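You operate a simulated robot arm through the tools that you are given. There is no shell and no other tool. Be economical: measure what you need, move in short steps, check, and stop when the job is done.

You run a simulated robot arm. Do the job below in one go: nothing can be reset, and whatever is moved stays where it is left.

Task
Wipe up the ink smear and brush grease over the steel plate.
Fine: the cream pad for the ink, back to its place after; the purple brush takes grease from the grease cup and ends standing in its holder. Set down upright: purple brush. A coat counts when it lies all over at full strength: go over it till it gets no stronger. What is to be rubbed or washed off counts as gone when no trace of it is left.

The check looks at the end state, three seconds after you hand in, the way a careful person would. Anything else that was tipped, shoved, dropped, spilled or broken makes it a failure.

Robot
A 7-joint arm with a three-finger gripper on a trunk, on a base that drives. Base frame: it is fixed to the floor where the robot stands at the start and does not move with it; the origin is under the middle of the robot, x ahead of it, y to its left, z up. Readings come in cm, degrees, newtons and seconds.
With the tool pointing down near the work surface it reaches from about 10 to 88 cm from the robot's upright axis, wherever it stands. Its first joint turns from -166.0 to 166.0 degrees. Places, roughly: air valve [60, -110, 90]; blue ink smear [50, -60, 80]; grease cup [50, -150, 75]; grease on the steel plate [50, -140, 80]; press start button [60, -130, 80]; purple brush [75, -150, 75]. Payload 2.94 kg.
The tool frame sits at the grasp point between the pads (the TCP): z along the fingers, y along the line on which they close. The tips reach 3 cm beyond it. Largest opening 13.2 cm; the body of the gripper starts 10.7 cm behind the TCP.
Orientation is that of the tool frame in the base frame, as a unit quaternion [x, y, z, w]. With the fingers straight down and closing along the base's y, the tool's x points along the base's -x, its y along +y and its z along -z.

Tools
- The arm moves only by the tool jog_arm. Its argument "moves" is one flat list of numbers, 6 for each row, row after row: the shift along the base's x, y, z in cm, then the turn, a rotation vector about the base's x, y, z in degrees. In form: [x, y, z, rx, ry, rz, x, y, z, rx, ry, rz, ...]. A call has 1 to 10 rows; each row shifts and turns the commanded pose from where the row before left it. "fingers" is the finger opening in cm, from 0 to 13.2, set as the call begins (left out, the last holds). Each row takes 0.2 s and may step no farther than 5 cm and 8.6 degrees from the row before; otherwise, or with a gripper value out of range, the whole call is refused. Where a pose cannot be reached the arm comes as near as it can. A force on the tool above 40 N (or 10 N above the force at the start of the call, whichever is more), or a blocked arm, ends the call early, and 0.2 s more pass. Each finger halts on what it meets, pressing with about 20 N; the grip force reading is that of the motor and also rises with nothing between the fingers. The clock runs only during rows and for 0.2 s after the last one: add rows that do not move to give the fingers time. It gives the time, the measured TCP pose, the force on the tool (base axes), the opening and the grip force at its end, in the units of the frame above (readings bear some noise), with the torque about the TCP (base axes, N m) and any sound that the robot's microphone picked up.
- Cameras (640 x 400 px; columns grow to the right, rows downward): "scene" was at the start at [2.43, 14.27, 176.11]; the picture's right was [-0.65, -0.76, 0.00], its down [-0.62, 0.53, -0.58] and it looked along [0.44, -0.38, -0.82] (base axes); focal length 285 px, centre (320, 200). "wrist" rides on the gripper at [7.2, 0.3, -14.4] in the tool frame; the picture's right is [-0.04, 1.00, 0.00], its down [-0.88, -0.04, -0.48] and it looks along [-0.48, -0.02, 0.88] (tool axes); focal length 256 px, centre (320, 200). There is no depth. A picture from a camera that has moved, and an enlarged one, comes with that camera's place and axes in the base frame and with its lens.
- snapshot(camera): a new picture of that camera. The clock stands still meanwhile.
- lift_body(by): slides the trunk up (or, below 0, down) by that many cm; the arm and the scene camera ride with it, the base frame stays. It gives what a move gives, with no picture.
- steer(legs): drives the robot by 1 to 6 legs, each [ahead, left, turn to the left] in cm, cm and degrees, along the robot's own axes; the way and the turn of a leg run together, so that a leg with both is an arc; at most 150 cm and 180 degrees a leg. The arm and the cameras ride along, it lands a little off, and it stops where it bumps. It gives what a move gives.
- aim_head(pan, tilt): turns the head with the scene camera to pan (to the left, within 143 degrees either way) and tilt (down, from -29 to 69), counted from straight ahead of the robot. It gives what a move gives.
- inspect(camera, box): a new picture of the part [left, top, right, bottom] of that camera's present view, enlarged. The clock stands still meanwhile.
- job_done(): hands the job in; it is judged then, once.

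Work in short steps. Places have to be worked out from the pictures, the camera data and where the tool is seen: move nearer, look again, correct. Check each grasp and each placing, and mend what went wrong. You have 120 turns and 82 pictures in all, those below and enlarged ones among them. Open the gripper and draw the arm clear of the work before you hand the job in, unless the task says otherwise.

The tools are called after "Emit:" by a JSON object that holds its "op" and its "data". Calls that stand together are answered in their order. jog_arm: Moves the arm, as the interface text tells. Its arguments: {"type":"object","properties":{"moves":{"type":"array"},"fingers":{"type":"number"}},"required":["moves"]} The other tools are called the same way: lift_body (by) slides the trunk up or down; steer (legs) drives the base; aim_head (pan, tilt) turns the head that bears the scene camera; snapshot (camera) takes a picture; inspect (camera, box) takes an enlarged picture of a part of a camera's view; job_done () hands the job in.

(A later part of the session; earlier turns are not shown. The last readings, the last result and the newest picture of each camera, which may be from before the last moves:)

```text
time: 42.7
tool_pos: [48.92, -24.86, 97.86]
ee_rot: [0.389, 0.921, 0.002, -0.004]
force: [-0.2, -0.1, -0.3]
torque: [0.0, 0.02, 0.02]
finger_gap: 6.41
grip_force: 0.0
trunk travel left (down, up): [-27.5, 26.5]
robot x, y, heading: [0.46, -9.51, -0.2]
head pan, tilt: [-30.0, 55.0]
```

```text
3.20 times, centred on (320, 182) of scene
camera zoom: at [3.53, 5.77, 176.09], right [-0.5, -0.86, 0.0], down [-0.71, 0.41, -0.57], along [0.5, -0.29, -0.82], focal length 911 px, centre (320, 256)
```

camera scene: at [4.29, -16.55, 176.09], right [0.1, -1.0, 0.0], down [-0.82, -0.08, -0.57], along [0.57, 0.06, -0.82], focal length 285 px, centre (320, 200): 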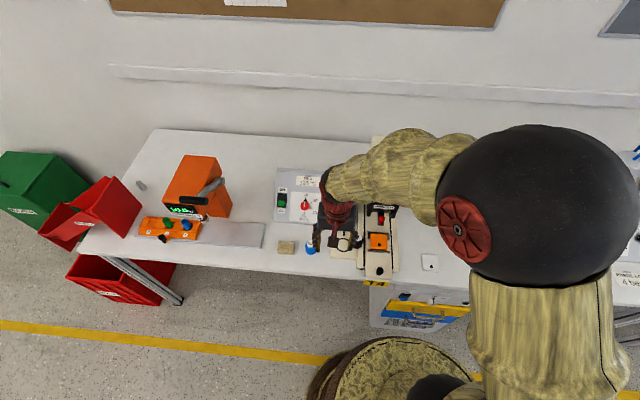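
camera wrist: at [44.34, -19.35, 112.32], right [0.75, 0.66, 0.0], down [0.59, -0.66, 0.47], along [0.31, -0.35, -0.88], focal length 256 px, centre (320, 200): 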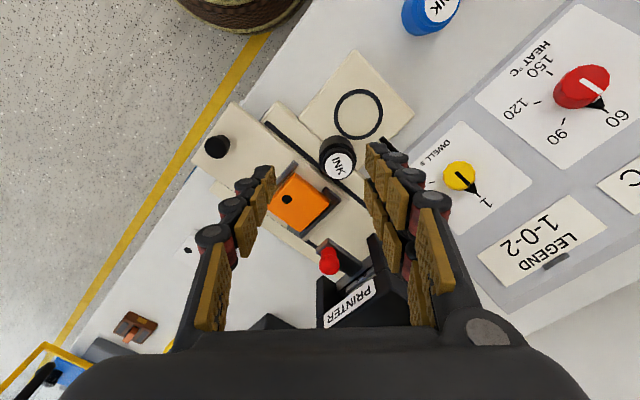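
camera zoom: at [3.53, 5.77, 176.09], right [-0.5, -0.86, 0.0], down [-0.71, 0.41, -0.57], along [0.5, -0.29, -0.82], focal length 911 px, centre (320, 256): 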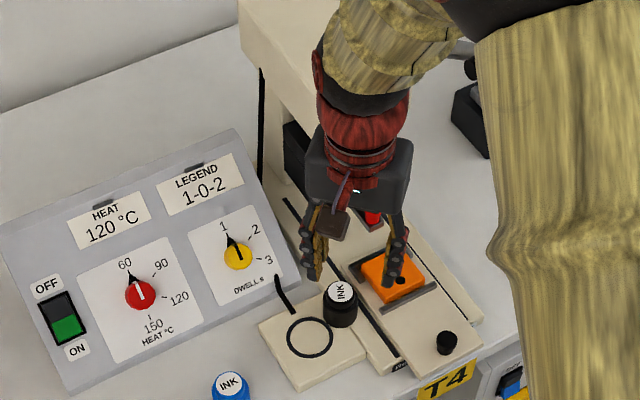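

Pot is near (52.1,-25.1), and needs to move by about (-0.95,+4.7). I lower to just above its top and check alignment.

Emit:
{"op": "jog_arm", "data": {"moves": [1.6, -0.1, -2.5, 0, 0, 0, 1.6, -0.1, -2.5, 0, 0, 0, 0, 0, -2.2, 0, 0, 0, 0, 0, 0, 0, 0, 0]}}

Emit:
{"op": "snapshot", "data": {"camera": "wrist"}}

Emit:
{"op": "inspect", "data": {"camera": "scene", "box": [260, 150, 380, 225]}}

```text
time: 43.7
tool_pos: [52.13, -25.03, 90.82]
ee_rot: [0.39, 0.921, 0.002, -0.005]
force: [0.0, -0.5, -0.6]
torque: [-0.03, 0.03, -0.01]
finger_gap: 6.43
grip_force: 0.1
trunk travel left (down, up): [-27.5, 26.5]
robot x, y, heading: [0.26, -9.4, -0.4]
head pan, tilt: [-30.0, 55.0]
```

```text
44 pictures are left
camera wrist: at [47.4, -19.62, 105.26], right [0.75, 0.66, 0.0], down [0.59, -0.66, 0.47], along [0.31, -0.35, -0.88], focal length 256 px, centre (320, 200)
```

wrist: 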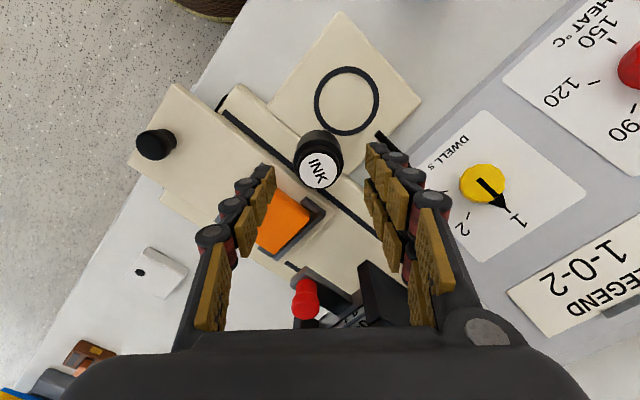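

```text
5.33 times, centred on (320, 188) of scene
camera zoom: at [3.55, 5.77, 176.09], right [-0.5, -0.86, 0.0], down [-0.71, 0.41, -0.57], along [0.5, -0.29, -0.82], focal length 1519 px, centre (320, 267)
```

zoom: 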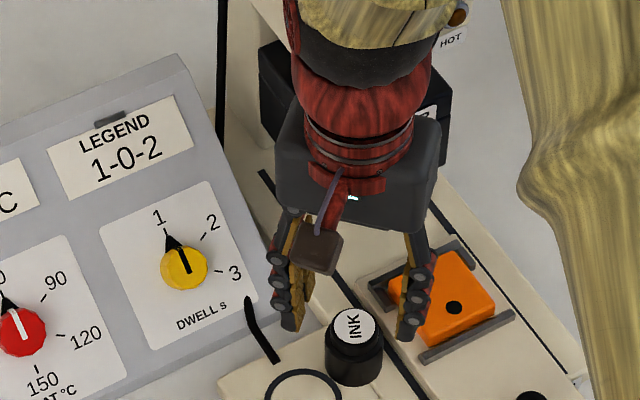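

The pot is centred between the fingers. I narrow the opening to stay off the clamp and go down to grip.

Emit:
{"op": "jog_arm", "data": {"moves": [0, 0, 0, 0, 0, 0, 0, 0, 0, 0, 0, 0, 0, 0, -2, 0, 0, 0, 0, 0, -1.5, 0, 0, 0, 0, 0, -1, 0, 0, 0, 0, 0, 0, 0, 0, 0], "fingers": 5.3}}

Emit:
{"op": "inspect", "data": {"camera": "scene", "box": [260, 150, 380, 225]}}

```text
time: 45.1
tool_pos: [51.85, -25.14, 86.6]
ee_rot: [0.39, 0.921, 0.002, -0.005]
force: [-0.1, 0.2, -0.3]
torque: [0.01, -0.03, 0.02]
finger_gap: 5.32
grip_force: 0.1
trunk travel left (down, up): [-27.5, 26.5]
robot x, y, heading: [0.57, -9.99, -0.3]
head pan, tilt: [-30.0, 55.0]
```

```text
5.33 times, centred on (320, 188) of scene
camera zoom: at [3.55, 5.78, 176.09], right [-0.5, -0.86, 0.0], down [-0.71, 0.41, -0.57], along [0.5, -0.29, -0.82], focal length 1519 px, centre (320, 267)
```

zoom: 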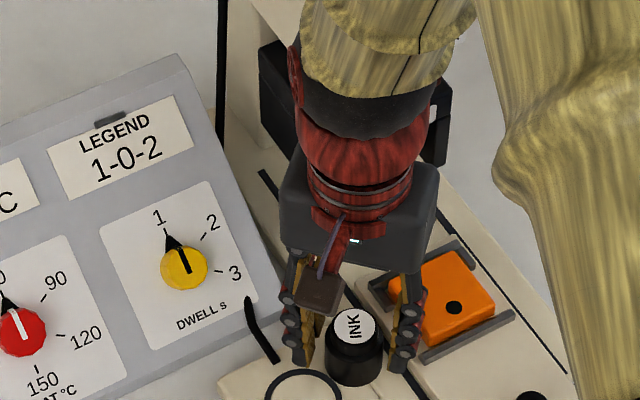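

Good straddle. I close on the pot and lift slightly.

Emit:
{"op": "jog_arm", "data": {"moves": [0, 0, 0, 0, 0, 0, 0, 0, 0, 0, 0, 0, 0, 0, 0, 0, 0, 0, 0, 0, 0.5, 0, 0, 0, 0, 0, 0.7, 0, 0, 0, 0, 0, 0, 0, 0, 0], "fingers": 3}}

Emit:
{"op": "snapshot", "data": {"camera": "wrist"}}

Emit:
{"op": "inspect", "data": {"camera": "scene", "box": [260, 150, 380, 225]}}

```text
time: 46.5
tool_pos: [51.85, -25.11, 87.73]
ee_rot: [0.389, 0.921, 0.001, -0.004]
force: [0.3, 0.4, -0.5]
torque: [0.05, 0.01, 0.02]
finger_gap: 4.05
grip_force: 20.0
trunk travel left (down, up): [-27.5, 26.5]
robot x, y, heading: [0.07, -9.42, -0.2]
head pan, tilt: [-30.0, 55.0]
```

```text
41 pictures are left
camera wrist: at [47.21, -19.72, 102.13], right [0.75, 0.66, 0.0], down [0.59, -0.66, 0.47], along [0.31, -0.35, -0.88], focal length 256 px, centre (320, 200)
```

wrist: 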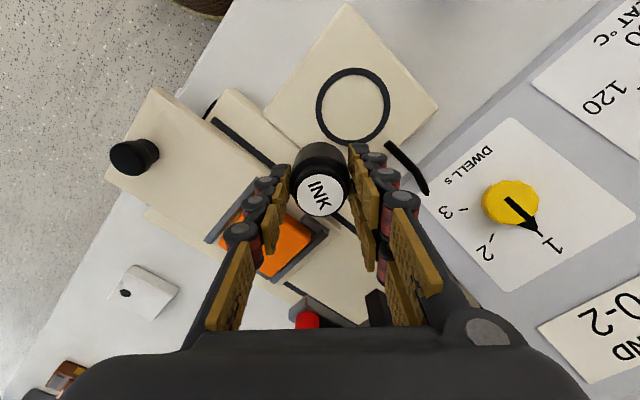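

```text
5.33 times, centred on (320, 188) of scene
camera zoom: at [3.55, 5.78, 176.09], right [-0.5, -0.86, 0.0], down [-0.71, 0.41, -0.57], along [0.5, -0.29, -0.82], focal length 1519 px, centre (320, 267)
```

zoom: 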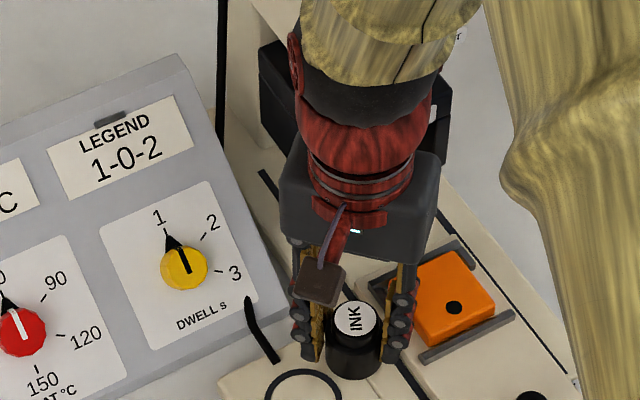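

Pot held upright. I move it by (-0.85,+4.8) over the ring.

Emit:
{"op": "jog_arm", "data": {"moves": [-0.2, 1.2, 0.3, 0, 0, 0, -0.2, 1.2, 0, 0, 0, 0, -0.2, 1.2, 0, 0, 0, 0, -0.25, 1.2, 0, 0, 0, 0, 0, 0, 0, 0, 0, 0]}}

Emit:
{"op": "snapshot", "data": {"camera": "wrist"}}

Emit:
{"op": "inspect", "data": {"camera": "scene", "box": [250, 170, 370, 245]}}

```text
time: 47.7
tool_pos: [51.05, -20.4, 88.06]
ee_rot: [0.39, 0.921, 0.002, -0.005]
force: [-0.6, -0.1, -0.8]
torque: [-0.03, -0.03, 0.01]
finger_gap: 4.01
grip_force: 19.6
trunk travel left (down, up): [-27.5, 26.5]
robot x, y, heading: [-0.06, -9.66, 0.0]
head pan, tilt: [-30.0, 55.0]
```

```text
39 pictures are left
camera wrist: at [46.46, -15.01, 102.49], right [0.75, 0.66, 0.0], down [0.59, -0.66, 0.47], along [0.31, -0.35, -0.88], focal length 256 px, centre (320, 200)
```

wrist: 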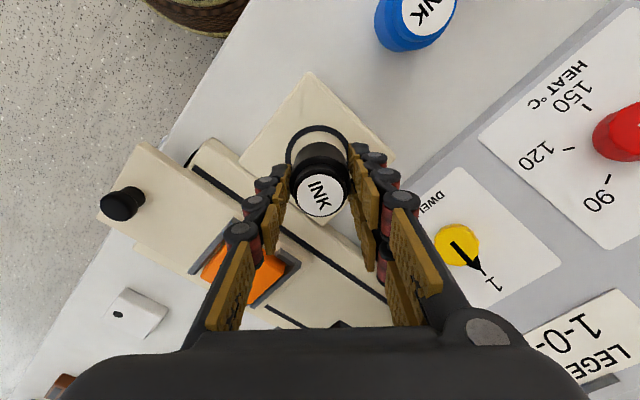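

```text
5.33 times, centred on (310, 208) of scene
camera zoom: at [3.55, 5.8, 176.09], right [-0.5, -0.86, 0.0], down [-0.71, 0.41, -0.57], along [0.5, -0.29, -0.82], focal length 1519 px, centre (373, 160)
```

zoom: 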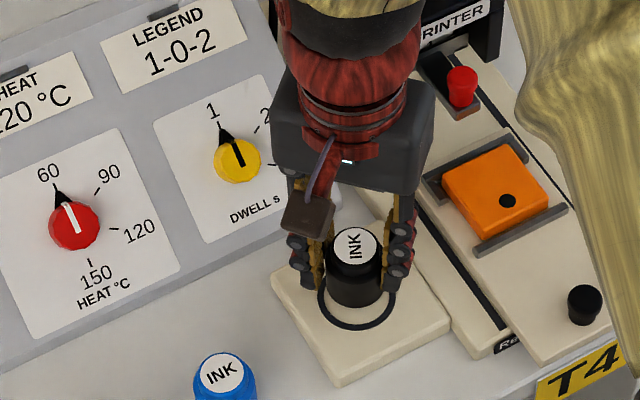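

Alignment is within 2 mm; I lower to the plate with a slight correction.

Emit:
{"op": "jog_arm", "data": {"moves": [0, 0.1, -0.6, 0, 0, 0, 0, 0.05, -0.5, 0, 0, 0, 0, 0, -0.2, 0, 0, 0, 0, 0, -0.1, 0, 0, 0, 0, 0, 0, 0, 0, 0]}}

Emit:
{"op": "inspect", "data": {"camera": "scene", "box": [250, 170, 370, 245]}}

```text
time: 48.9
tool_pos: [51.16, -20.16, 86.78]
ee_rot: [0.39, 0.921, 0.001, -0.004]
force: [0.3, -0.2, -1.2]
torque: [0.0, 0.0, -0.03]
finger_gap: 4.01
grip_force: 20.0
trunk travel left (down, up): [-27.5, 26.5]
robot x, y, heading: [0.25, -9.57, -0.3]
head pan, tilt: [-30.0, 55.0]
```

```text
5.33 times, centred on (310, 208) of scene
camera zoom: at [3.55, 5.79, 176.09], right [-0.5, -0.86, 0.0], down [-0.71, 0.41, -0.57], along [0.5, -0.29, -0.82], focal length 1519 px, centre (373, 160)
```

zoom: 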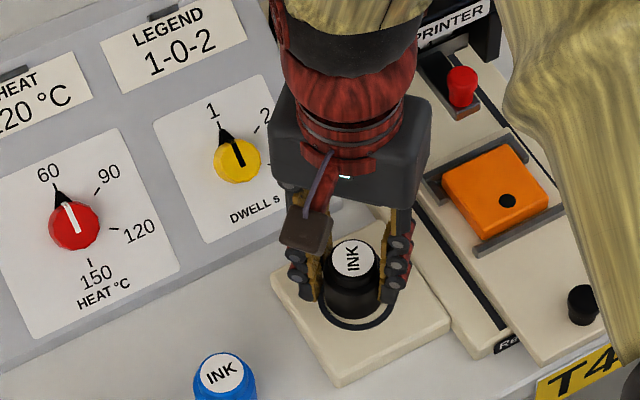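

Slight nudge back and lower in tiny steps until contact.

Emit:
{"op": "jog_arm", "data": {"moves": [-0.1, -0.1, -0.1, 0, 0, 0, 0, 0, -0.1, 0, 0, 0, 0, 0, -0.1, 0, 0, 0, 0, 0, 0, 0, 0, 0]}}

```text
time: 49.9
tool_pos: [51.06, -20.52, 86.57]
ee_rot: [0.39, 0.921, 0.001, -0.003]
force: [-2.3, 4.0, 16.8]
torque: [0.13, 0.06, 0.07]
finger_gap: 4.04
grip_force: 19.9
trunk travel left (down, up): [-27.5, 26.5]
robot x, y, heading: [0.32, -9.47, -0.4]
head pan, tilt: [-30.0, 55.0]
```

Firm contact with the plate; I ease off a touch, release and lift straight up.

Emit:
{"op": "jog_arm", "data": {"moves": [0, 0, 0.2, 0, 0, 0, 0, 0, 0, 0, 0, 0]}}

Emit:
{"op": "jog_arm", "data": {"moves": [0, 0, 0, 0, 0, 0, 0, 0, 0, 0, 0, 0, 0, 0, 2, 0, 0, 0, 0, 0, 4, 0, 0, 0, 0, 0, 4, 0, 0, 0, -2, 0, 4, 0, 0, 0, -3, 0, 4, 0, 0, 0, -4, 0, 0, 0, 0, 0, -4, 0, 0, 0, 0, 0, 0, 0, 0, 0, 0, 0], "fingers": 5.4}}

Emit:
{"op": "inspect", "data": {"camera": "scene", "box": [220, 120, 420, 245]}}

Emit:
{"op": "snapshot", "data": {"camera": "wrist"}}

```text
time: 50.5
tool_pos: [51.0, -20.44, 86.55]
ee_rot: [0.39, 0.921, 0.0, -0.003]
force: [-0.4, 0.8, -0.6]
torque: [0.01, 0.01, 0.0]
finger_gap: 4.06
grip_force: 20.1
trunk travel left (down, up): [-27.5, 26.5]
robot x, y, heading: [0.17, -9.49, -0.4]
head pan, tilt: [-30.0, 55.0]
```

```text
time: 52.7
tool_pos: [37.98, -20.39, 104.86]
ee_rot: [0.39, 0.921, 0.002, -0.004]
force: [-0.8, 0.8, -0.4]
torque: [0.02, -0.02, -0.01]
finger_gap: 5.37
grip_force: 0.0
trunk travel left (down, up): [-27.5, 26.5]
robot x, y, heading: [0.1, -9.66, -0.2]
head pan, tilt: [-30.0, 55.0]
```

```text
3.20 times, centred on (320, 182) of scene
camera zoom: at [3.5, 5.79, 176.09], right [-0.5, -0.86, 0.0], down [-0.71, 0.41, -0.57], along [0.5, -0.29, -0.82], focal length 911 px, centre (320, 256)
```

zoom: 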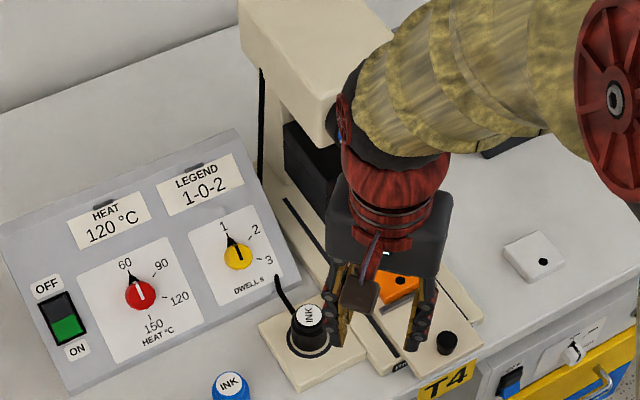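

```text
35 pictures are left
camera wrist: at [33.36, -15.01, 119.22], right [0.75, 0.66, 0.0], down [0.59, -0.66, 0.47], along [0.31, -0.35, -0.88], focal length 256 px, centre (320, 200)
```

wrist: 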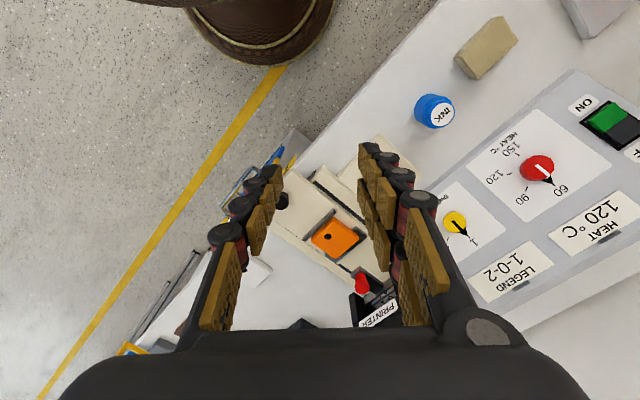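

The pot is back in its ring, upright. I tuck the arm high and close before driving to the second bench.

Emit:
{"op": "jog_arm", "data": {"moves": [-1.5, 1, 3, 0, 0, 7.7, -1.5, 1, 3, 0, 0, 7.7, -1.5, 1, 3, 0, 0, 7.7, -1.5, 1, 3, 0, 0, 7.7, -1.5, 1, 3, 0, 0, 7.7, -1.5, 1, 0, 0, 0, 7.7, 0, 0, 0, 0, 0, 0]}}

Emit:
{"op": "aim_head", "data": {"pan": -70, "tilt": 42}}

Emit:
{"op": "snapshot", "data": {"camera": "scene"}}

```text
time: 54.3
tool_pos: [28.85, -14.43, 119.75]
ee_rot: [-0.004, 1.0, -0.001, -0.005]
force: [-0.6, 0.7, 0.0]
torque: [0.01, 0.0, -0.05]
finger_gap: 5.38
grip_force: 0.0
trunk travel left (down, up): [-27.5, 26.5]
robot x, y, heading: [0.56, -9.84, -0.6]
head pan, tilt: [-30.0, 55.0]
```

```text
time: 55.3
tool_pos: [29.01, -14.32, 119.76]
ee_rot: [-0.002, 1.0, 0.0, -0.005]
force: [0.3, 0.0, -0.4]
torque: [-0.02, 0.01, 0.0]
finger_gap: 5.41
grip_force: 0.0
trunk travel left (down, up): [-27.5, 26.5]
robot x, y, heading: [0.55, -9.89, -0.2]
head pan, tilt: [-70.0, 42.0]
```

```text
34 pictures are left
camera scene: at [0.11, 1.56, 177.86], right [-0.94, -0.34, 0.0], down [-0.23, 0.63, -0.74], along [0.25, -0.7, -0.67], focal length 285 px, centre (320, 200)
```

scene: 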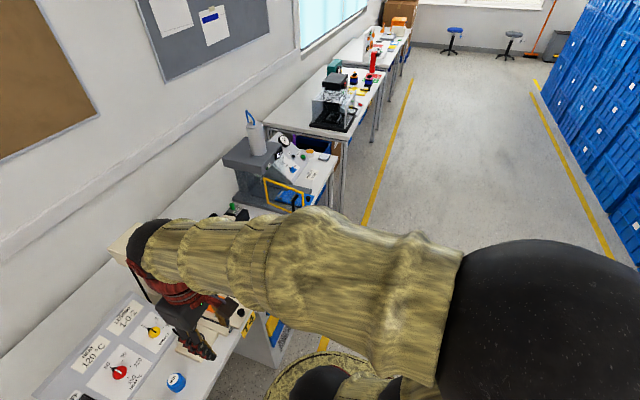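

The lane is clear (yellow guard at x≈48). I drive right 118 cm and look at the second work place.

Emit:
{"op": "steer", "data": {"legs": [[0, -118, 0]]}}

Emit:
{"op": "aim_head", "data": {"pan": -15, "tilt": 50}}

Emit:
{"op": "snapshot", "data": {"camera": "scene"}}

Emit:
{"op": "snapshot", "data": {"camera": "wrist"}}

```text
time: 61.3
tool_pos: [24.97, -133.02, 119.64]
ee_rot: [0.025, 1.0, 0.0, -0.005]
force: [0.4, -0.4, -0.2]
torque: [0.01, 0.0, 0.01]
finger_gap: 5.41
grip_force: 0.1
trunk travel left (down, up): [-27.5, 26.5]
robot x, y, heading: [-3.42, -126.68, -3.4]
head pan, tilt: [-70.0, 42.0]
```

```text
time: 62.5
tool_pos: [24.93, -132.94, 119.79]
ee_rot: [0.024, 1.0, 0.0, -0.005]
force: [0.0, -0.5, -0.2]
torque: [-0.04, 0.02, -0.01]
finger_gap: 5.43
grip_force: 0.1
trunk travel left (down, up): [-27.5, 26.5]
robot x, y, heading: [-3.19, -126.64, -3.4]
head pan, tilt: [-15.0, 50.0]
```

```text
33 pictures are left
camera scene: at [1.95, -109.93, 176.74], right [-0.32, -0.95, 0.0], down [-0.73, 0.24, -0.64], along [0.61, -0.2, -0.77], focal length 285 px, centre (320, 200)
```

scene: 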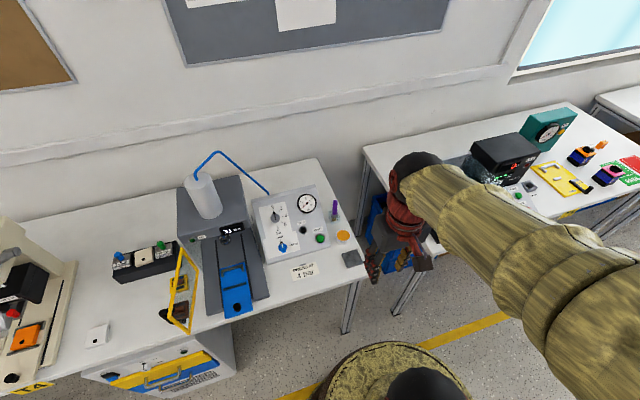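

```text
32 pictures are left
camera wrist: at [18.02, -132.23, 134.16], right [0.09, 1.0, 0.0], down [0.88, -0.08, 0.47], along [0.47, -0.04, -0.88], focal length 256 px, centre (320, 200)
```

wrist: 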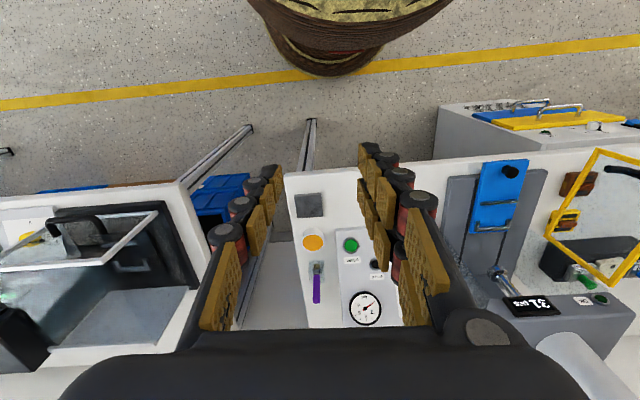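

I see the purple brush in its holder, a yellow grease cup and the dark steel plate. I zoom in from both cameras.

Emit:
{"op": "inspect", "data": {"camera": "scene", "box": [280, 180, 400, 280]}}

Emit:
{"op": "inspect", "data": {"camera": "wrist", "box": [270, 170, 400, 330]}}

```text
4.00 times, centred on (340, 230) of scene
camera zoom: at [1.95, -109.93, 176.74], right [-0.32, -0.95, 0.0], down [-0.73, 0.24, -0.64], along [0.61, -0.2, -0.77], focal length 1139 px, centre (240, 80)
```

zoom: 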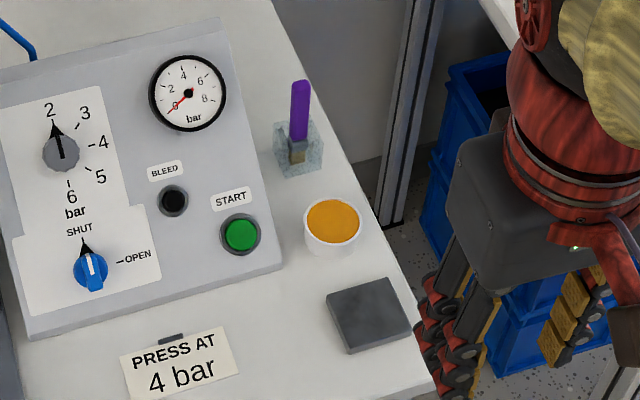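

```text
2.50 times, centred on (335, 250) of wrist
camera zoom: at [18.02, -132.23, 134.16], right [0.09, 1.0, 0.0], down [0.88, -0.08, 0.47], along [0.47, -0.04, -0.88], focal length 640 px, centre (282, 75)
```

zoom: 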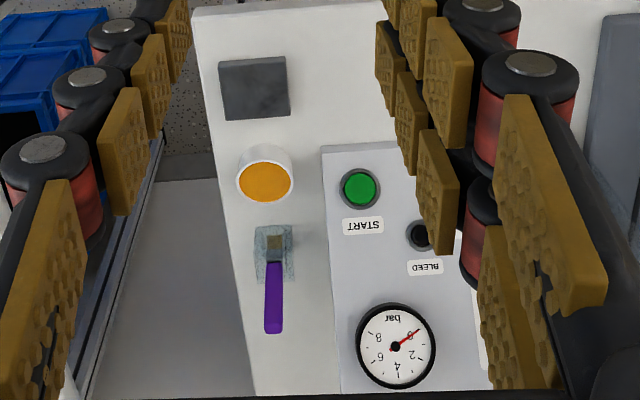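

Plate ≈(47.3,-137.4), cup ≈(56,-137), brush handle ≈(64.4,-136.7) with its top near z 95. I move over toward the brush, high, and look.

Emit:
{"op": "jog_arm", "data": {"moves": [4.5, -0.5, -1, 0, 0, 2.7, 4.5, -0.5, -2, 0, 0, 0, 4.5, -0.5, -2, 0, 0, 0, 4.5, -0.5, -2, 0, 0, 0, 4.5, -0.5, -2, 0, 0, 0, 4.5, -0.5, -2, 0, 0, 0, 4.5, -0.5, -2, 0, 0, 0, 0, 0, 0, 0, 0, 0], "fingers": 5}}

Emit:
{"op": "snapshot", "data": {"camera": "wrist"}}

Emit:
{"op": "inspect", "data": {"camera": "scene", "box": [270, 160, 400, 260]}}

```text
time: 64.3
tool_pos: [56.56, -136.56, 107.01]
ee_rot: [0.001, 1.0, 0.0, -0.004]
force: [0.2, 0.9, -0.8]
torque: [0.0, 0.0, -0.01]
finger_gap: 5.02
grip_force: 0.1
trunk travel left (down, up): [-27.5, 26.5]
robot x, y, heading: [-3.05, -126.58, -3.0]
head pan, tilt: [-15.0, 50.0]
```

```text
29 pictures are left
camera wrist: at [49.6, -136.08, 121.25], right [0.04, 1.0, 0.0], down [0.88, -0.04, 0.47], along [0.47, -0.02, -0.88], focal length 256 px, centre (320, 200)
```

wrist: 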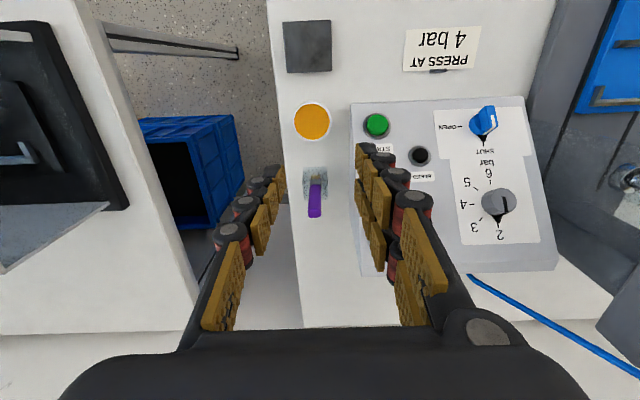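

```text
4.00 times, centred on (335, 210) of scene
camera zoom: at [1.97, -109.93, 176.74], right [-0.31, -0.95, 0.0], down [-0.73, 0.24, -0.64], along [0.61, -0.2, -0.77], focal length 1139 px, centre (260, 160)
```

zoom: 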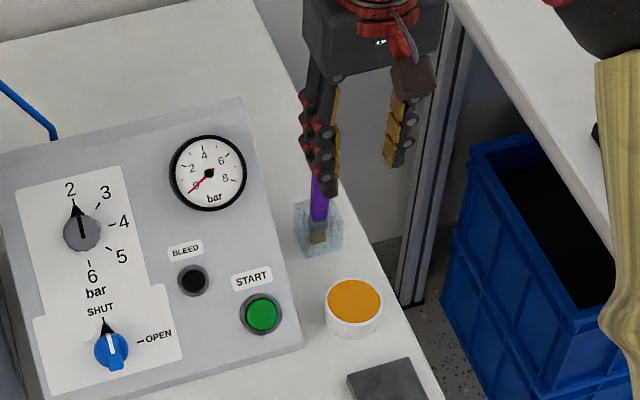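

The handle is at about (65.5,-137.4). I centre over it and lower partway, then check.

Emit:
{"op": "jog_arm", "data": {"moves": [4.4, -0.4, 0, 0, 0, 0, 4.4, -0.4, 0, 0, 0, 0, 0, 0, -4, 0, 0, 0, 0, 0, -4, 0, 0, 0, 0, 0, 0, 0, 0, 0]}}

Emit:
{"op": "snapshot", "data": {"camera": "wrist"}}

Emit:
{"op": "inspect", "data": {"camera": "scene", "box": [290, 140, 400, 240]}}

```text
time: 65.5
tool_pos: [65.25, -137.15, 98.8]
ee_rot: [0.001, 1.0, 0.001, -0.004]
force: [0.7, 0.1, 0.2]
torque: [0.03, -0.01, -0.02]
finger_gap: 5.01
grip_force: 0.0
trunk travel left (down, up): [-27.5, 26.5]
robot x, y, heading: [-3.54, -126.65, -3.2]
head pan, tilt: [-15.0, 50.0]
```

```text
27 pictures are left
camera wrist: at [58.29, -136.75, 113.21], right [0.04, 1.0, 0.0], down [0.88, -0.04, 0.47], along [0.47, -0.02, -0.88], focal length 256 px, centre (320, 200)
```

wrist: 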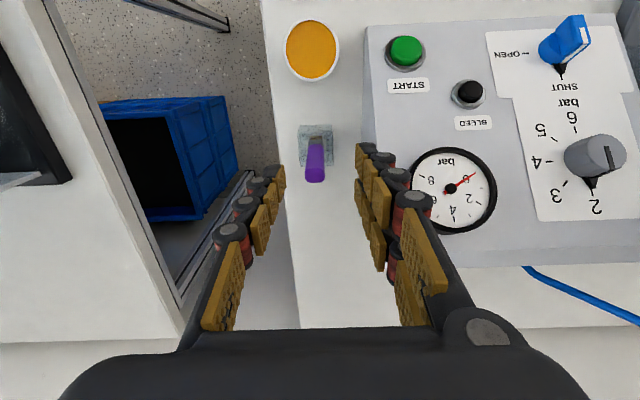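

```text
4.00 times, centred on (345, 190) of scene
camera zoom: at [2.01, -109.93, 176.74], right [-0.31, -0.95, 0.0], down [-0.73, 0.24, -0.64], along [0.61, -0.2, -0.77], focal length 1139 px, centre (220, 240)
```

zoom: 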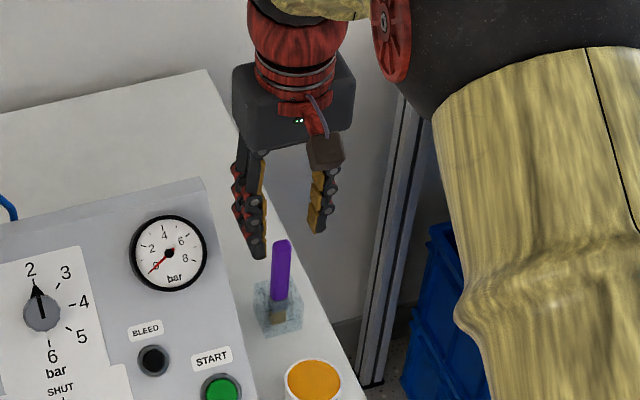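

I correct by (+0.45,-0.25) and descend to z 91 around the handle.

Emit:
{"op": "jog_arm", "data": {"moves": [0.45, -0.25, -1, 0, 0, 0, 0, 0, -3, 0, 0, 0, 0, 0, -2.5, 0, 0, 0, 0, 0, -1.3, 0, 0, 0, 0, 0, 0, 0, 0, 0], "fingers": 4.4}}

Emit:
{"op": "inspect", "data": {"camera": "wrist", "box": [220, 90, 420, 240]}}

Emit:
{"op": "inspect", "data": {"camera": "scene", "box": [290, 140, 400, 240]}}

```text
time: 66.7
tool_pos: [65.62, -137.63, 90.99]
ee_rot: [0.001, 1.0, 0.0, -0.004]
force: [0.1, 0.1, -0.3]
torque: [0.03, 0.03, 0.02]
finger_gap: 4.4
grip_force: 0.1
trunk travel left (down, up): [-27.5, 26.5]
robot x, y, heading: [-3.27, -126.81, -3.2]
head pan, tilt: [-15.0, 50.0]
```

```text
2.67 times, centred on (320, 165) of wrist
camera zoom: at [58.6, -137.2, 105.42], right [0.04, 1.0, 0.0], down [0.88, -0.04, 0.47], along [0.47, -0.02, -0.88], focal length 683 px, centre (320, 293)
```

zoom: 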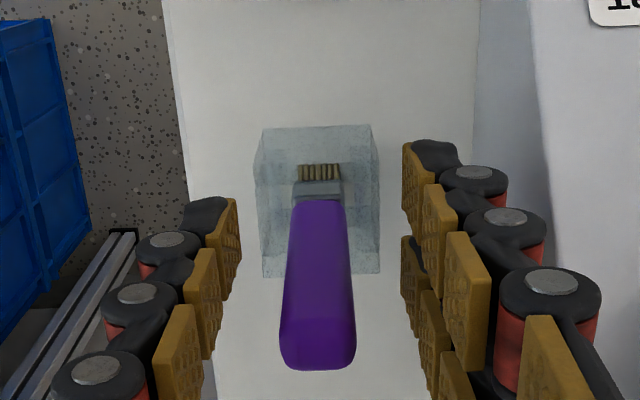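

```text
4.00 times, centred on (345, 190) of scene
camera zoom: at [2.01, -109.93, 176.74], right [-0.31, -0.95, 0.0], down [-0.73, 0.24, -0.64], along [0.61, -0.2, -0.77], focal length 1139 px, centre (220, 240)
```

zoom: 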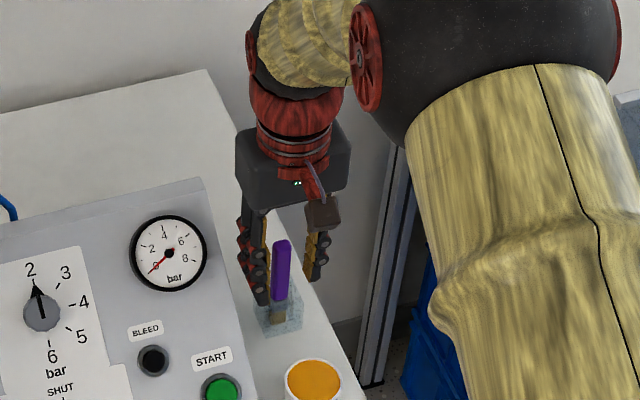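

The handle sits between the fingers. I close and check the grip.

Emit:
{"op": "jog_arm", "data": {"moves": [0, 0, 0, 0, 0, 0, 0, 0, 0, 0, 0, 0, 0, 0, 0, 0, 0, 0, 0, 0, 0, 0, 0, 0], "fingers": 0.5}}

Emit:
{"op": "inspect", "data": {"camera": "wrist", "box": [220, 90, 420, 240]}}

```text
time: 67.7
tool_pos: [65.63, -137.64, 91.12]
ee_rot: [0.001, 1.0, 0.0, -0.005]
force: [0.1, 0.5, -0.9]
torque: [-0.02, -0.01, 0.0]
finger_gap: 1.69
grip_force: 19.9
trunk travel left (down, up): [-27.5, 26.5]
robot x, y, heading: [-3.26, -126.62, -3.1]
head pan, tilt: [-15.0, 50.0]
```

```text
2.67 times, centred on (320, 165) of wrist
camera zoom: at [58.58, -137.19, 105.43], right [0.04, 1.0, 0.0], down [0.88, -0.04, 0.47], along [0.47, -0.02, -0.88], focal length 683 px, centre (320, 293)
```

zoom: 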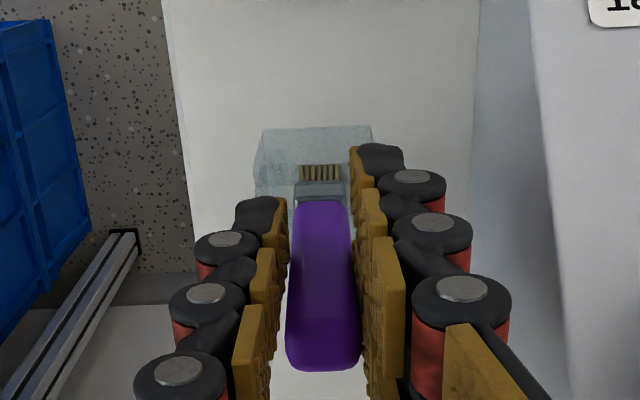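

Gripped (1.7 cm), holder still. I lift straight up 10 cm and look.

Emit:
{"op": "jog_arm", "data": {"moves": [0, 0, 1.5, 0, 0, 0, 0, 0, 2.5, 0, 0, 0, 0, 0, 3, 0, 0, 0, 0, 0, 3, 0, 0, 0, 0, 0, 0, 0, 0, 0]}}

Emit:
{"op": "inspect", "data": {"camera": "scene", "box": [280, 120, 400, 280]}}

Emit:
{"op": "snapshot", "data": {"camera": "wrist"}}

```text
time: 68.9
tool_pos: [65.74, -137.34, 101.03]
ee_rot: [0.001, 1.0, 0.001, -0.005]
force: [-0.7, -0.4, -0.4]
torque: [0.01, 0.01, 0.0]
finger_gap: 1.67
grip_force: 19.3
trunk travel left (down, up): [-27.5, 26.5]
robot x, y, heading: [-3.26, -126.51, -3.3]
head pan, tilt: [-15.0, 50.0]
```

```text
2.50 times, centred on (340, 200) of scene
camera zoom: at [2.0, -109.93, 176.73], right [-0.31, -0.95, 0.0], down [-0.73, 0.24, -0.64], along [0.61, -0.2, -0.77], focal length 712 px, centre (270, 200)
```

zoom: 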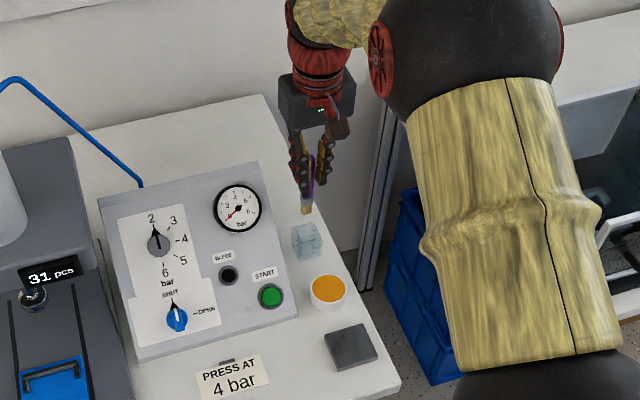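

```text
21 pictures are left
camera wrist: at [58.85, -136.99, 115.34], right [0.04, 1.0, 0.0], down [0.88, -0.04, 0.47], along [0.47, -0.02, -0.88], focal length 256 px, centre (320, 200)
```

wrist: 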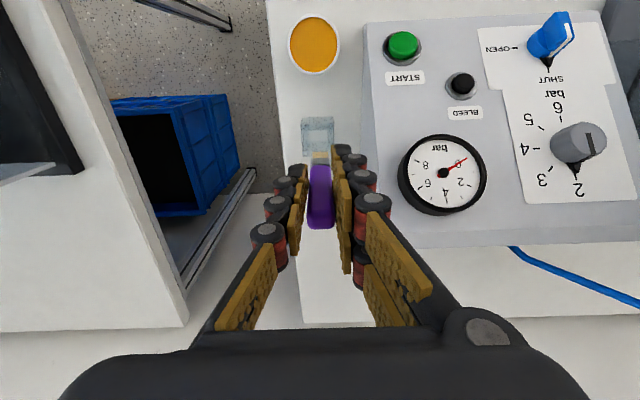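

Brush is free and the holder stayed put. Cup centre ≈(57,-137.5), rim about z 82.8. I move over it and lower carefully.

Emit:
{"op": "jog_arm", "data": {"moves": [-4.4, 0, 0, 0, 0, 0, -4.3, -0.1, 0, 0, 0, 0, 0, 0, -3, 0, 0, 0, 0, 0, -3, 0, 0, 0, 0, 0, -1, 0, 0, 0, 0, 0, 0, 0, 0, 0]}}

Emit:
{"op": "inspect", "data": {"camera": "scene", "box": [300, 170, 380, 270]}}

Emit:
{"op": "inspect", "data": {"camera": "wrist", "box": [240, 90, 400, 240]}}

```text
time: 70.3
tool_pos: [57.23, -137.74, 93.78]
ee_rot: [0.001, 1.0, 0.0, -0.004]
force: [-0.2, -0.2, -1.3]
torque: [0.03, -0.02, 0.02]
finger_gap: 1.7
grip_force: 20.1
trunk travel left (down, up): [-27.5, 26.5]
robot x, y, heading: [-3.13, -126.85, -3.3]
head pan, tilt: [-15.0, 50.0]
```

```text
4.00 times, centred on (340, 220) of scene
camera zoom: at [2.01, -109.93, 176.74], right [-0.31, -0.95, 0.0], down [-0.73, 0.24, -0.64], along [0.61, -0.2, -0.77], focal length 1139 px, centre (240, 120)
```

zoom: 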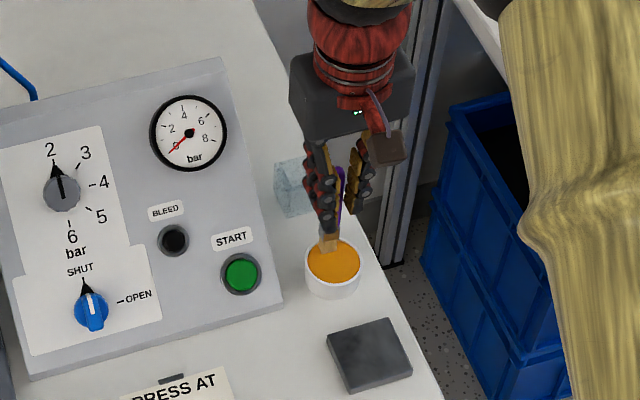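

```text
2.67 times, centred on (320, 165) of wrist
camera zoom: at [50.24, -137.25, 108.22], right [0.04, 1.0, 0.0], down [0.88, -0.04, 0.47], along [0.47, -0.02, -0.88], focal length 683 px, centre (320, 293)
```

zoom: 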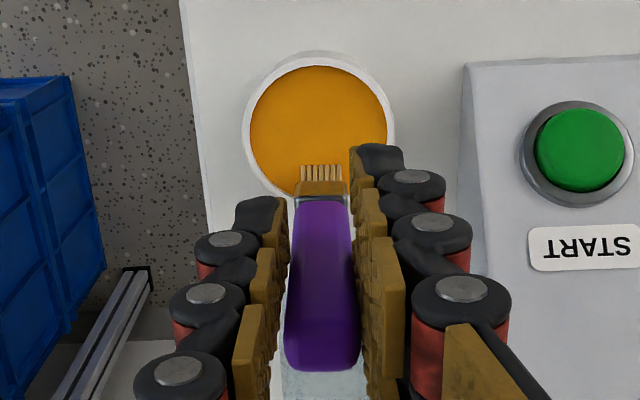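

The bristles are over the cup, just short of the grease. I lower 2 cm more in small steps.

Emit:
{"op": "jog_arm", "data": {"moves": [-0.2, 0.1, -0.8, 0, 0, 0, 0, 0, -0.6, 0, 0, 0, 0, 0, -0.6, 0, 0, 0, 0, 0, 0, 0, 0, 0]}}

Emit:
{"op": "inspect", "data": {"camera": "wrist", "box": [240, 90, 400, 240]}}

```text
time: 71.3
tool_pos: [56.82, -137.52, 92.06]
ee_rot: [0.002, 1.0, 0.001, -0.003]
force: [1.4, -2.8, 17.3]
torque: [-0.16, -0.31, 0.0]
finger_gap: 1.68
grip_force: 20.2
trunk travel left (down, up): [-27.5, 26.5]
robot x, y, heading: [-3.43, -126.85, -3.1]
head pan, tilt: [-15.0, 50.0]
```

```text
2.67 times, centred on (320, 165) of wrist
camera zoom: at [49.83, -137.15, 106.43], right [0.04, 1.0, 0.0], down [0.88, -0.04, 0.47], along [0.47, -0.02, -0.88], focal length 683 px, centre (320, 293)
```

zoom: 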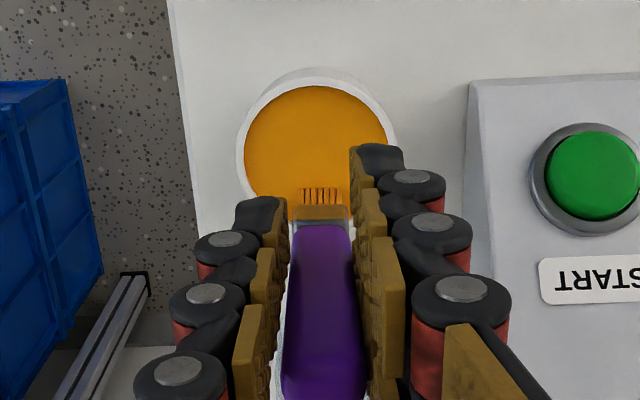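

Contact with the grease at 17 N and the bristles are tinted; the brush may have slid a little in the grip. I lift off and check its state.

Emit:
{"op": "jog_arm", "data": {"moves": [0, 0, 0.6, 0, 0, 0, 0, 0, 2, 0, 0, 0, 0, 0, 2, 0, 0, 0, 0, 0, 0, 0, 0, 0]}}

Emit:
{"op": "inspect", "data": {"camera": "wrist", "box": [240, 90, 400, 240]}}

Emit:
{"op": "inspect", "data": {"camera": "scene", "box": [300, 170, 380, 270]}}

```text
time: 72.3
tool_pos: [56.89, -137.37, 96.72]
ee_rot: [0.001, 1.0, -0.001, -0.006]
force: [0.0, 0.4, -0.8]
torque: [-0.01, 0.03, -0.01]
finger_gap: 1.69
grip_force: 20.2
trunk travel left (down, up): [-27.5, 26.5]
robot x, y, heading: [-3.24, -126.33, -3.4]
head pan, tilt: [-15.0, 50.0]
```

```text
2.67 times, centred on (320, 165) of wrist
camera zoom: at [49.86, -137.0, 111.08], right [0.04, 1.0, 0.0], down [0.88, -0.04, 0.47], along [0.47, -0.02, -0.88], focal length 683 px, centre (320, 293)
```

zoom: 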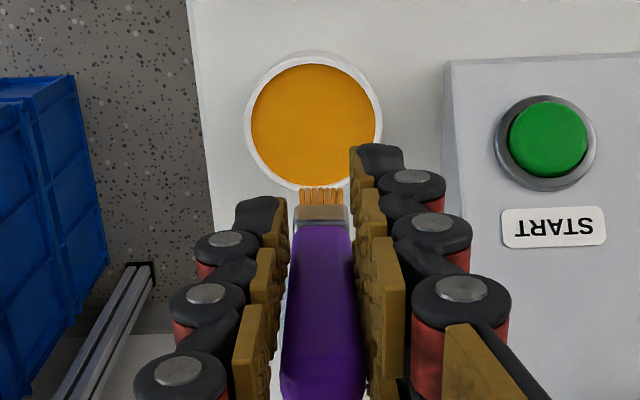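

```text
4.00 times, centred on (340, 220) of scene
camera zoom: at [2.0, -109.93, 176.73], right [-0.31, -0.95, 0.0], down [-0.73, 0.24, -0.64], along [0.61, -0.2, -0.77], focal length 1139 px, centre (240, 120)
```

zoom: 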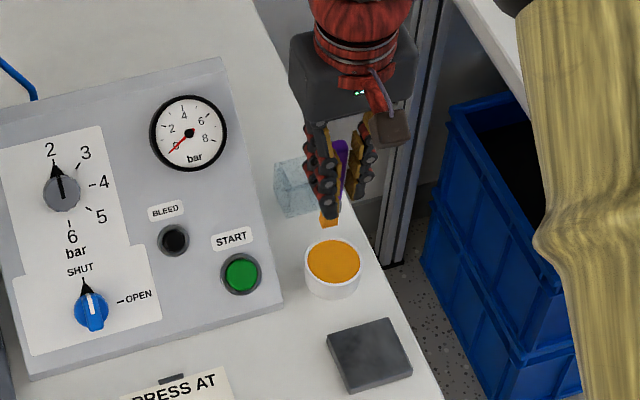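

The bristles carry grease; the brush slid ~2 cm up in the grip but is still straight. I go over the plate centre and lower near it.

Emit:
{"op": "jog_arm", "data": {"moves": [-4.7, -0.1, 0, 0, 0, 0, -4.6, -0.1, 0, 0, 0, 0, 0, 0, -3, 0, 0, 0, 0, 0, -3, 0, 0, 0, 0, 0, -1.5, 0, 0, 0, 0, 0, 0, 0, 0, 0]}}

Emit:
{"op": "inspect", "data": {"camera": "wrist", "box": [200, 60, 440, 240]}}

```text
time: 73.7
tool_pos: [47.48, -137.7, 89.16]
ee_rot: [0.001, 1.0, -0.001, -0.003]
force: [2.9, 0.3, 16.0]
torque: [-0.05, -0.39, -0.01]
finger_gap: 1.66
grip_force: 20.1
trunk travel left (down, up): [-27.5, 26.5]
robot x, y, heading: [-3.08, -126.62, -3.2]
head pan, tilt: [-15.0, 50.0]
```

```text
2.22 times, centred on (320, 150) of wrist
camera zoom: at [40.42, -137.32, 103.58], right [0.04, 1.0, 0.0], down [0.88, -0.04, 0.47], along [0.47, -0.02, -0.88], focal length 569 px, centre (320, 311)
```

zoom: 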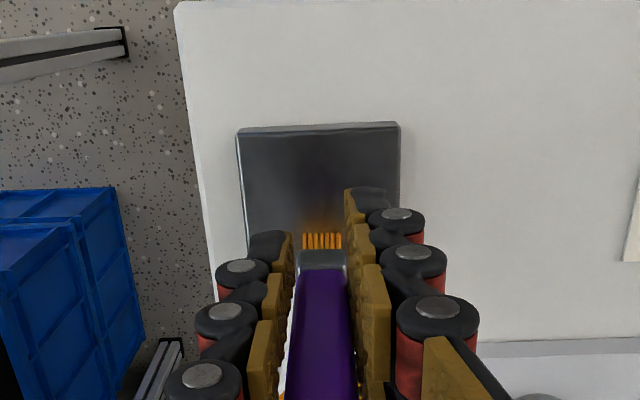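

The bristles touch the plate and grease is going on, but 16 N is more than needed and makes the brush slide. I ease up slightly and read the force.

Emit:
{"op": "jog_arm", "data": {"moves": [0, 0, 0.2, 0, 0, 0, 0, 0, 0, 0, 0, 0]}}

```text
time: 74.3
tool_pos: [47.28, -137.72, 89.28]
ee_rot: [0.001, 1.0, 0.0, -0.005]
force: [1.2, 0.1, 5.3]
torque: [0.02, -0.2, -0.02]
finger_gap: 1.66
grip_force: 20.1
trunk travel left (down, up): [-27.5, 26.5]
robot x, y, heading: [-3.44, -126.51, -3.2]
head pan, tilt: [-15.0, 50.0]
```

5 N is right. I start a zigzag over the plate, strokes along y, starting at the near corner.

Emit:
{"op": "jog_arm", "data": {"moves": [-1.5, -1.2, 0, 0, 0, 0, -1.5, -1.2, 0, 0, 0, 0, 0, 2.5, 0, 0, 0, 0, 0, 2.5, 0, 0, 0, 0, 0.3, -2.5, 0, 0, 0, 0, 0.3, -2.5, 0, 0, 0, 0, 0.3, 2.5, 0, 0, 0, 0, 0.3, 2.5, 0, 0, 0, 0, 0.3, -2.5, 0, 0, 0, 0, 0.3, -2.5, 0, 0, 0, 0]}}

Emit:
{"op": "inspect", "data": {"camera": "wrist", "box": [200, 60, 440, 240]}}

```text
time: 76.5
tool_pos: [46.3, -140.25, 89.19]
ee_rot: [0.001, 1.0, 0.0, -0.005]
force: [-0.3, -0.3, -0.1]
torque: [0.01, 0.0, 0.0]
finger_gap: 1.69
grip_force: 19.5
trunk travel left (down, up): [-27.5, 26.5]
robot x, y, heading: [-3.17, -126.9, -3.3]
head pan, tilt: [-15.0, 50.0]
```

```text
2.22 times, centred on (320, 150) of wrist
camera zoom: at [39.26, -139.76, 103.54], right [0.04, 1.0, 0.0], down [0.88, -0.04, 0.47], along [0.47, -0.02, -0.88], focal length 569 px, centre (320, 311)
```

zoom: 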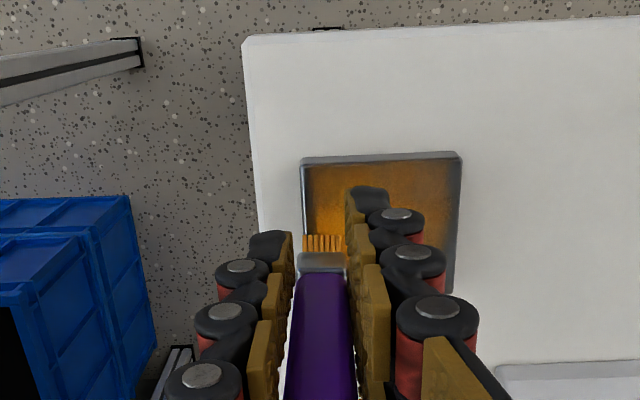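

Grease lies well; contact faded at the end, so I go 0.2 cm lower and continue toward the far side.

Emit:
{"op": "jog_arm", "data": {"moves": [0.2, 2.5, -0.2, 0, 0, 0, 0.2, 2.5, 0, 0, 0, 0, 0.4, -2.5, 0, 0, 0, 0, 0.4, -2.5, 0, 0, 0, 0, 0.4, 2.5, 0, 0, 0, 0, 0.4, 2.5, 0, 0, 0, 0, 0.4, -2.5, 0, 0, 0, 0, 0.4, -2.5, 0, 0, 0, 0, 0.4, 2.5, 0, 0, 0, 0, 0.4, 2.5, 0, 0, 0, 0]}}

Emit:
{"op": "jog_arm", "data": {"moves": [0.1, -2.5, 0, 0, 0, 0, 0.1, -2.5, 0, 0, 0, 0, 0, 2.5, 0, 0, 0, 0, 0, 2.5, 0, 0, 0, 0, -0.3, -2.5, 0, 0, 0, 0, -0.3, -2.5, 0, 0, 0, 0, -0.3, 2.5, 0, 0, 0, 0, -0.3, 2.5, 0, 0, 0, 0, -0.3, -2.5, 0, 0, 0, 0, -0.3, -2.5, 0, 0, 0, 0]}}

Emit:
{"op": "jog_arm", "data": {"moves": [-0.3, 2.5, 0, 0, 0, 0, -0.3, 2.5, 0, 0, 0, 0, -0.3, -2.5, 0, 0, 0, 0, -0.3, -2.5, 0, 0, 0, 0, -0.3, 2.5, 0, 0, 0, 0, -0.3, 2.5, 0, 0, 0, 0, -0.3, -2.5, 0, 0, 0, 0, -0.3, -2.5, 0, 0, 0, 0, -0.3, 2.5, 0, 0, 0, 0, -0.3, 2.5, 0, 0, 0, 0]}}

Emit:
{"op": "inspect", "data": {"camera": "scene", "box": [300, 200, 400, 290]}}

```text
time: 78.7
tool_pos: [49.87, -135.0, 89.26]
ee_rot: [0.001, 1.0, 0.0, -0.004]
force: [-0.4, -0.2, -0.8]
torque: [-0.03, 0.01, -0.06]
finger_gap: 1.69
grip_force: 20.0
trunk travel left (down, up): [-27.5, 26.5]
robot x, y, heading: [-3.35, -126.77, -3.2]
head pan, tilt: [-15.0, 50.0]
```

```text
time: 80.9
tool_pos: [48.35, -140.07, 88.98]
ee_rot: [0.0, 1.0, 0.0, -0.004]
force: [-0.5, 0.8, -0.7]
torque: [0.03, -0.01, -0.02]
finger_gap: 1.67
grip_force: 19.7
trunk travel left (down, up): [-27.5, 26.5]
robot x, y, heading: [-3.32, -126.42, -3.4]
head pan, tilt: [-15.0, 50.0]
```

```text
time: 83.1
tool_pos: [45.67, -135.12, 89.19]
ee_rot: [0.0, 1.0, 0.0, -0.004]
force: [-0.2, 0.2, -0.6]
torque: [0.0, 0.04, -0.01]
finger_gap: 1.7
grip_force: 19.9
trunk travel left (down, up): [-27.5, 26.5]
robot x, y, heading: [-3.51, -126.72, -3.7]
head pan, tilt: [-15.0, 50.0]
```

```text
4.44 times, centred on (350, 245) of scene
camera zoom: at [1.99, -109.88, 176.73], right [-0.31, -0.95, 0.0], down [-0.73, 0.24, -0.64], along [0.61, -0.2, -0.77], focal length 1266 px, centre (187, 0)
```

zoom: 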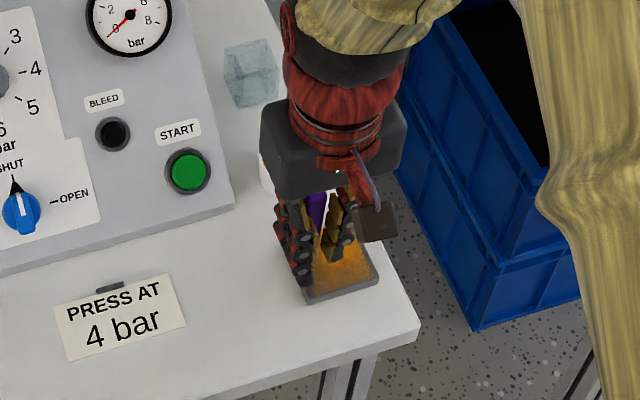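

No contact force now; I lower in small steps until I feel the plate.

Emit:
{"op": "jog_arm", "data": {"moves": [0, -0.5, -0.2, 0, 0, 0, 0, 0, 0, 0, 0, 0]}}

Emit:
{"op": "inspect", "data": {"camera": "wrist", "box": [200, 60, 440, 240]}}

```text
time: 83.7
tool_pos: [45.45, -135.52, 88.84]
ee_rot: [0.0, 1.0, -0.001, -0.003]
force: [0.2, 1.0, 5.9]
torque: [0.05, -0.11, 0.0]
finger_gap: 1.7
grip_force: 20.8
trunk travel left (down, up): [-27.5, 26.5]
robot x, y, heading: [-3.56, -126.6, -3.2]
head pan, tilt: [-15.0, 50.0]
```

```text
2.22 times, centred on (320, 150) of wrist
camera zoom: at [38.47, -135.18, 103.3], right [0.04, 1.0, 0.0], down [0.88, -0.04, 0.47], along [0.47, -0.02, -0.88], focal length 569 px, centre (320, 311)
```

zoom: 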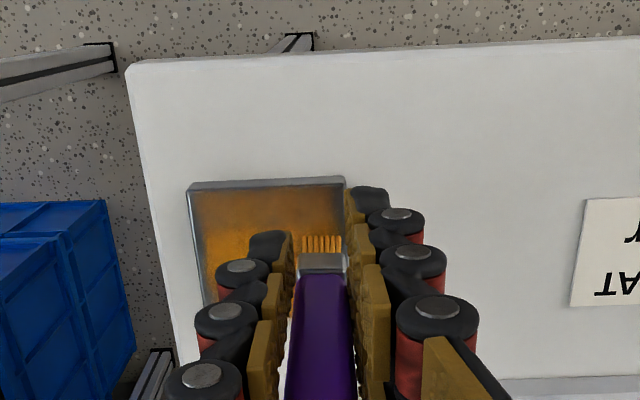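

The coat is thinner near the near edge and rim: bristles sit ~1 cm ahead of the TCP. I shift the pattern to TCP x 43.6–49.2 and go over again.

Emit:
{"op": "jog_arm", "data": {"moves": [-0.9, 0.6, 0, 0, 0, 0, -1, 0, 0, 0, 0, 0, 0, -2.7, 0, 0, 0, 0, 0, -2.7, 0, 0, 0, 0, 0.1, 2.7, 0, 0, 0, 0, 0.1, 2.7, 0, 0, 0, 0, 0.2, -2.7, 0, 0, 0, 0, 0.2, -2.7, 0, 0, 0, 0, 0.2, 2.7, 0, 0, 0, 0, 0.2, 2.7, 0, 0, 0, 0]}}

Emit:
{"op": "jog_arm", "data": {"moves": [0.2, -2.7, 0, 0, 0, 0, 0.2, -2.7, 0, 0, 0, 0, 0.2, 2.7, 0, 0, 0, 0, 0.2, 2.7, 0, 0, 0, 0, 0.2, -2.7, 0, 0, 0, 0, 0.2, -2.7, 0, 0, 0, 0, 0.2, 2.7, 0, 0, 0, 0, 0.2, 2.7, 0, 0, 0, 0, 0.2, -2.7, 0, 0, 0, 0, 0.2, -2.7, 0, 0, 0, 0]}}

```text
time: 85.9
tool_pos: [44.31, -134.93, 88.93]
ee_rot: [0.001, 1.0, 0.0, -0.004]
force: [-0.4, -0.1, 1.2]
torque: [0.01, 0.02, 0.02]
finger_gap: 1.67
grip_force: 19.9
trunk travel left (down, up): [-27.5, 26.5]
robot x, y, heading: [-3.14, -126.83, -2.9]
head pan, tilt: [-15.0, 50.0]
```

```text
time: 88.1
tool_pos: [46.37, -140.48, 88.89]
ee_rot: [0.001, 1.0, 0.0, -0.005]
force: [-0.1, -0.6, -0.6]
torque: [0.05, 0.02, 0.02]
finger_gap: 1.69
grip_force: 20.4
trunk travel left (down, up): [-27.5, 26.5]
robot x, y, heading: [-3.29, -126.81, -3.3]
head pan, tilt: [-15.0, 50.0]
```

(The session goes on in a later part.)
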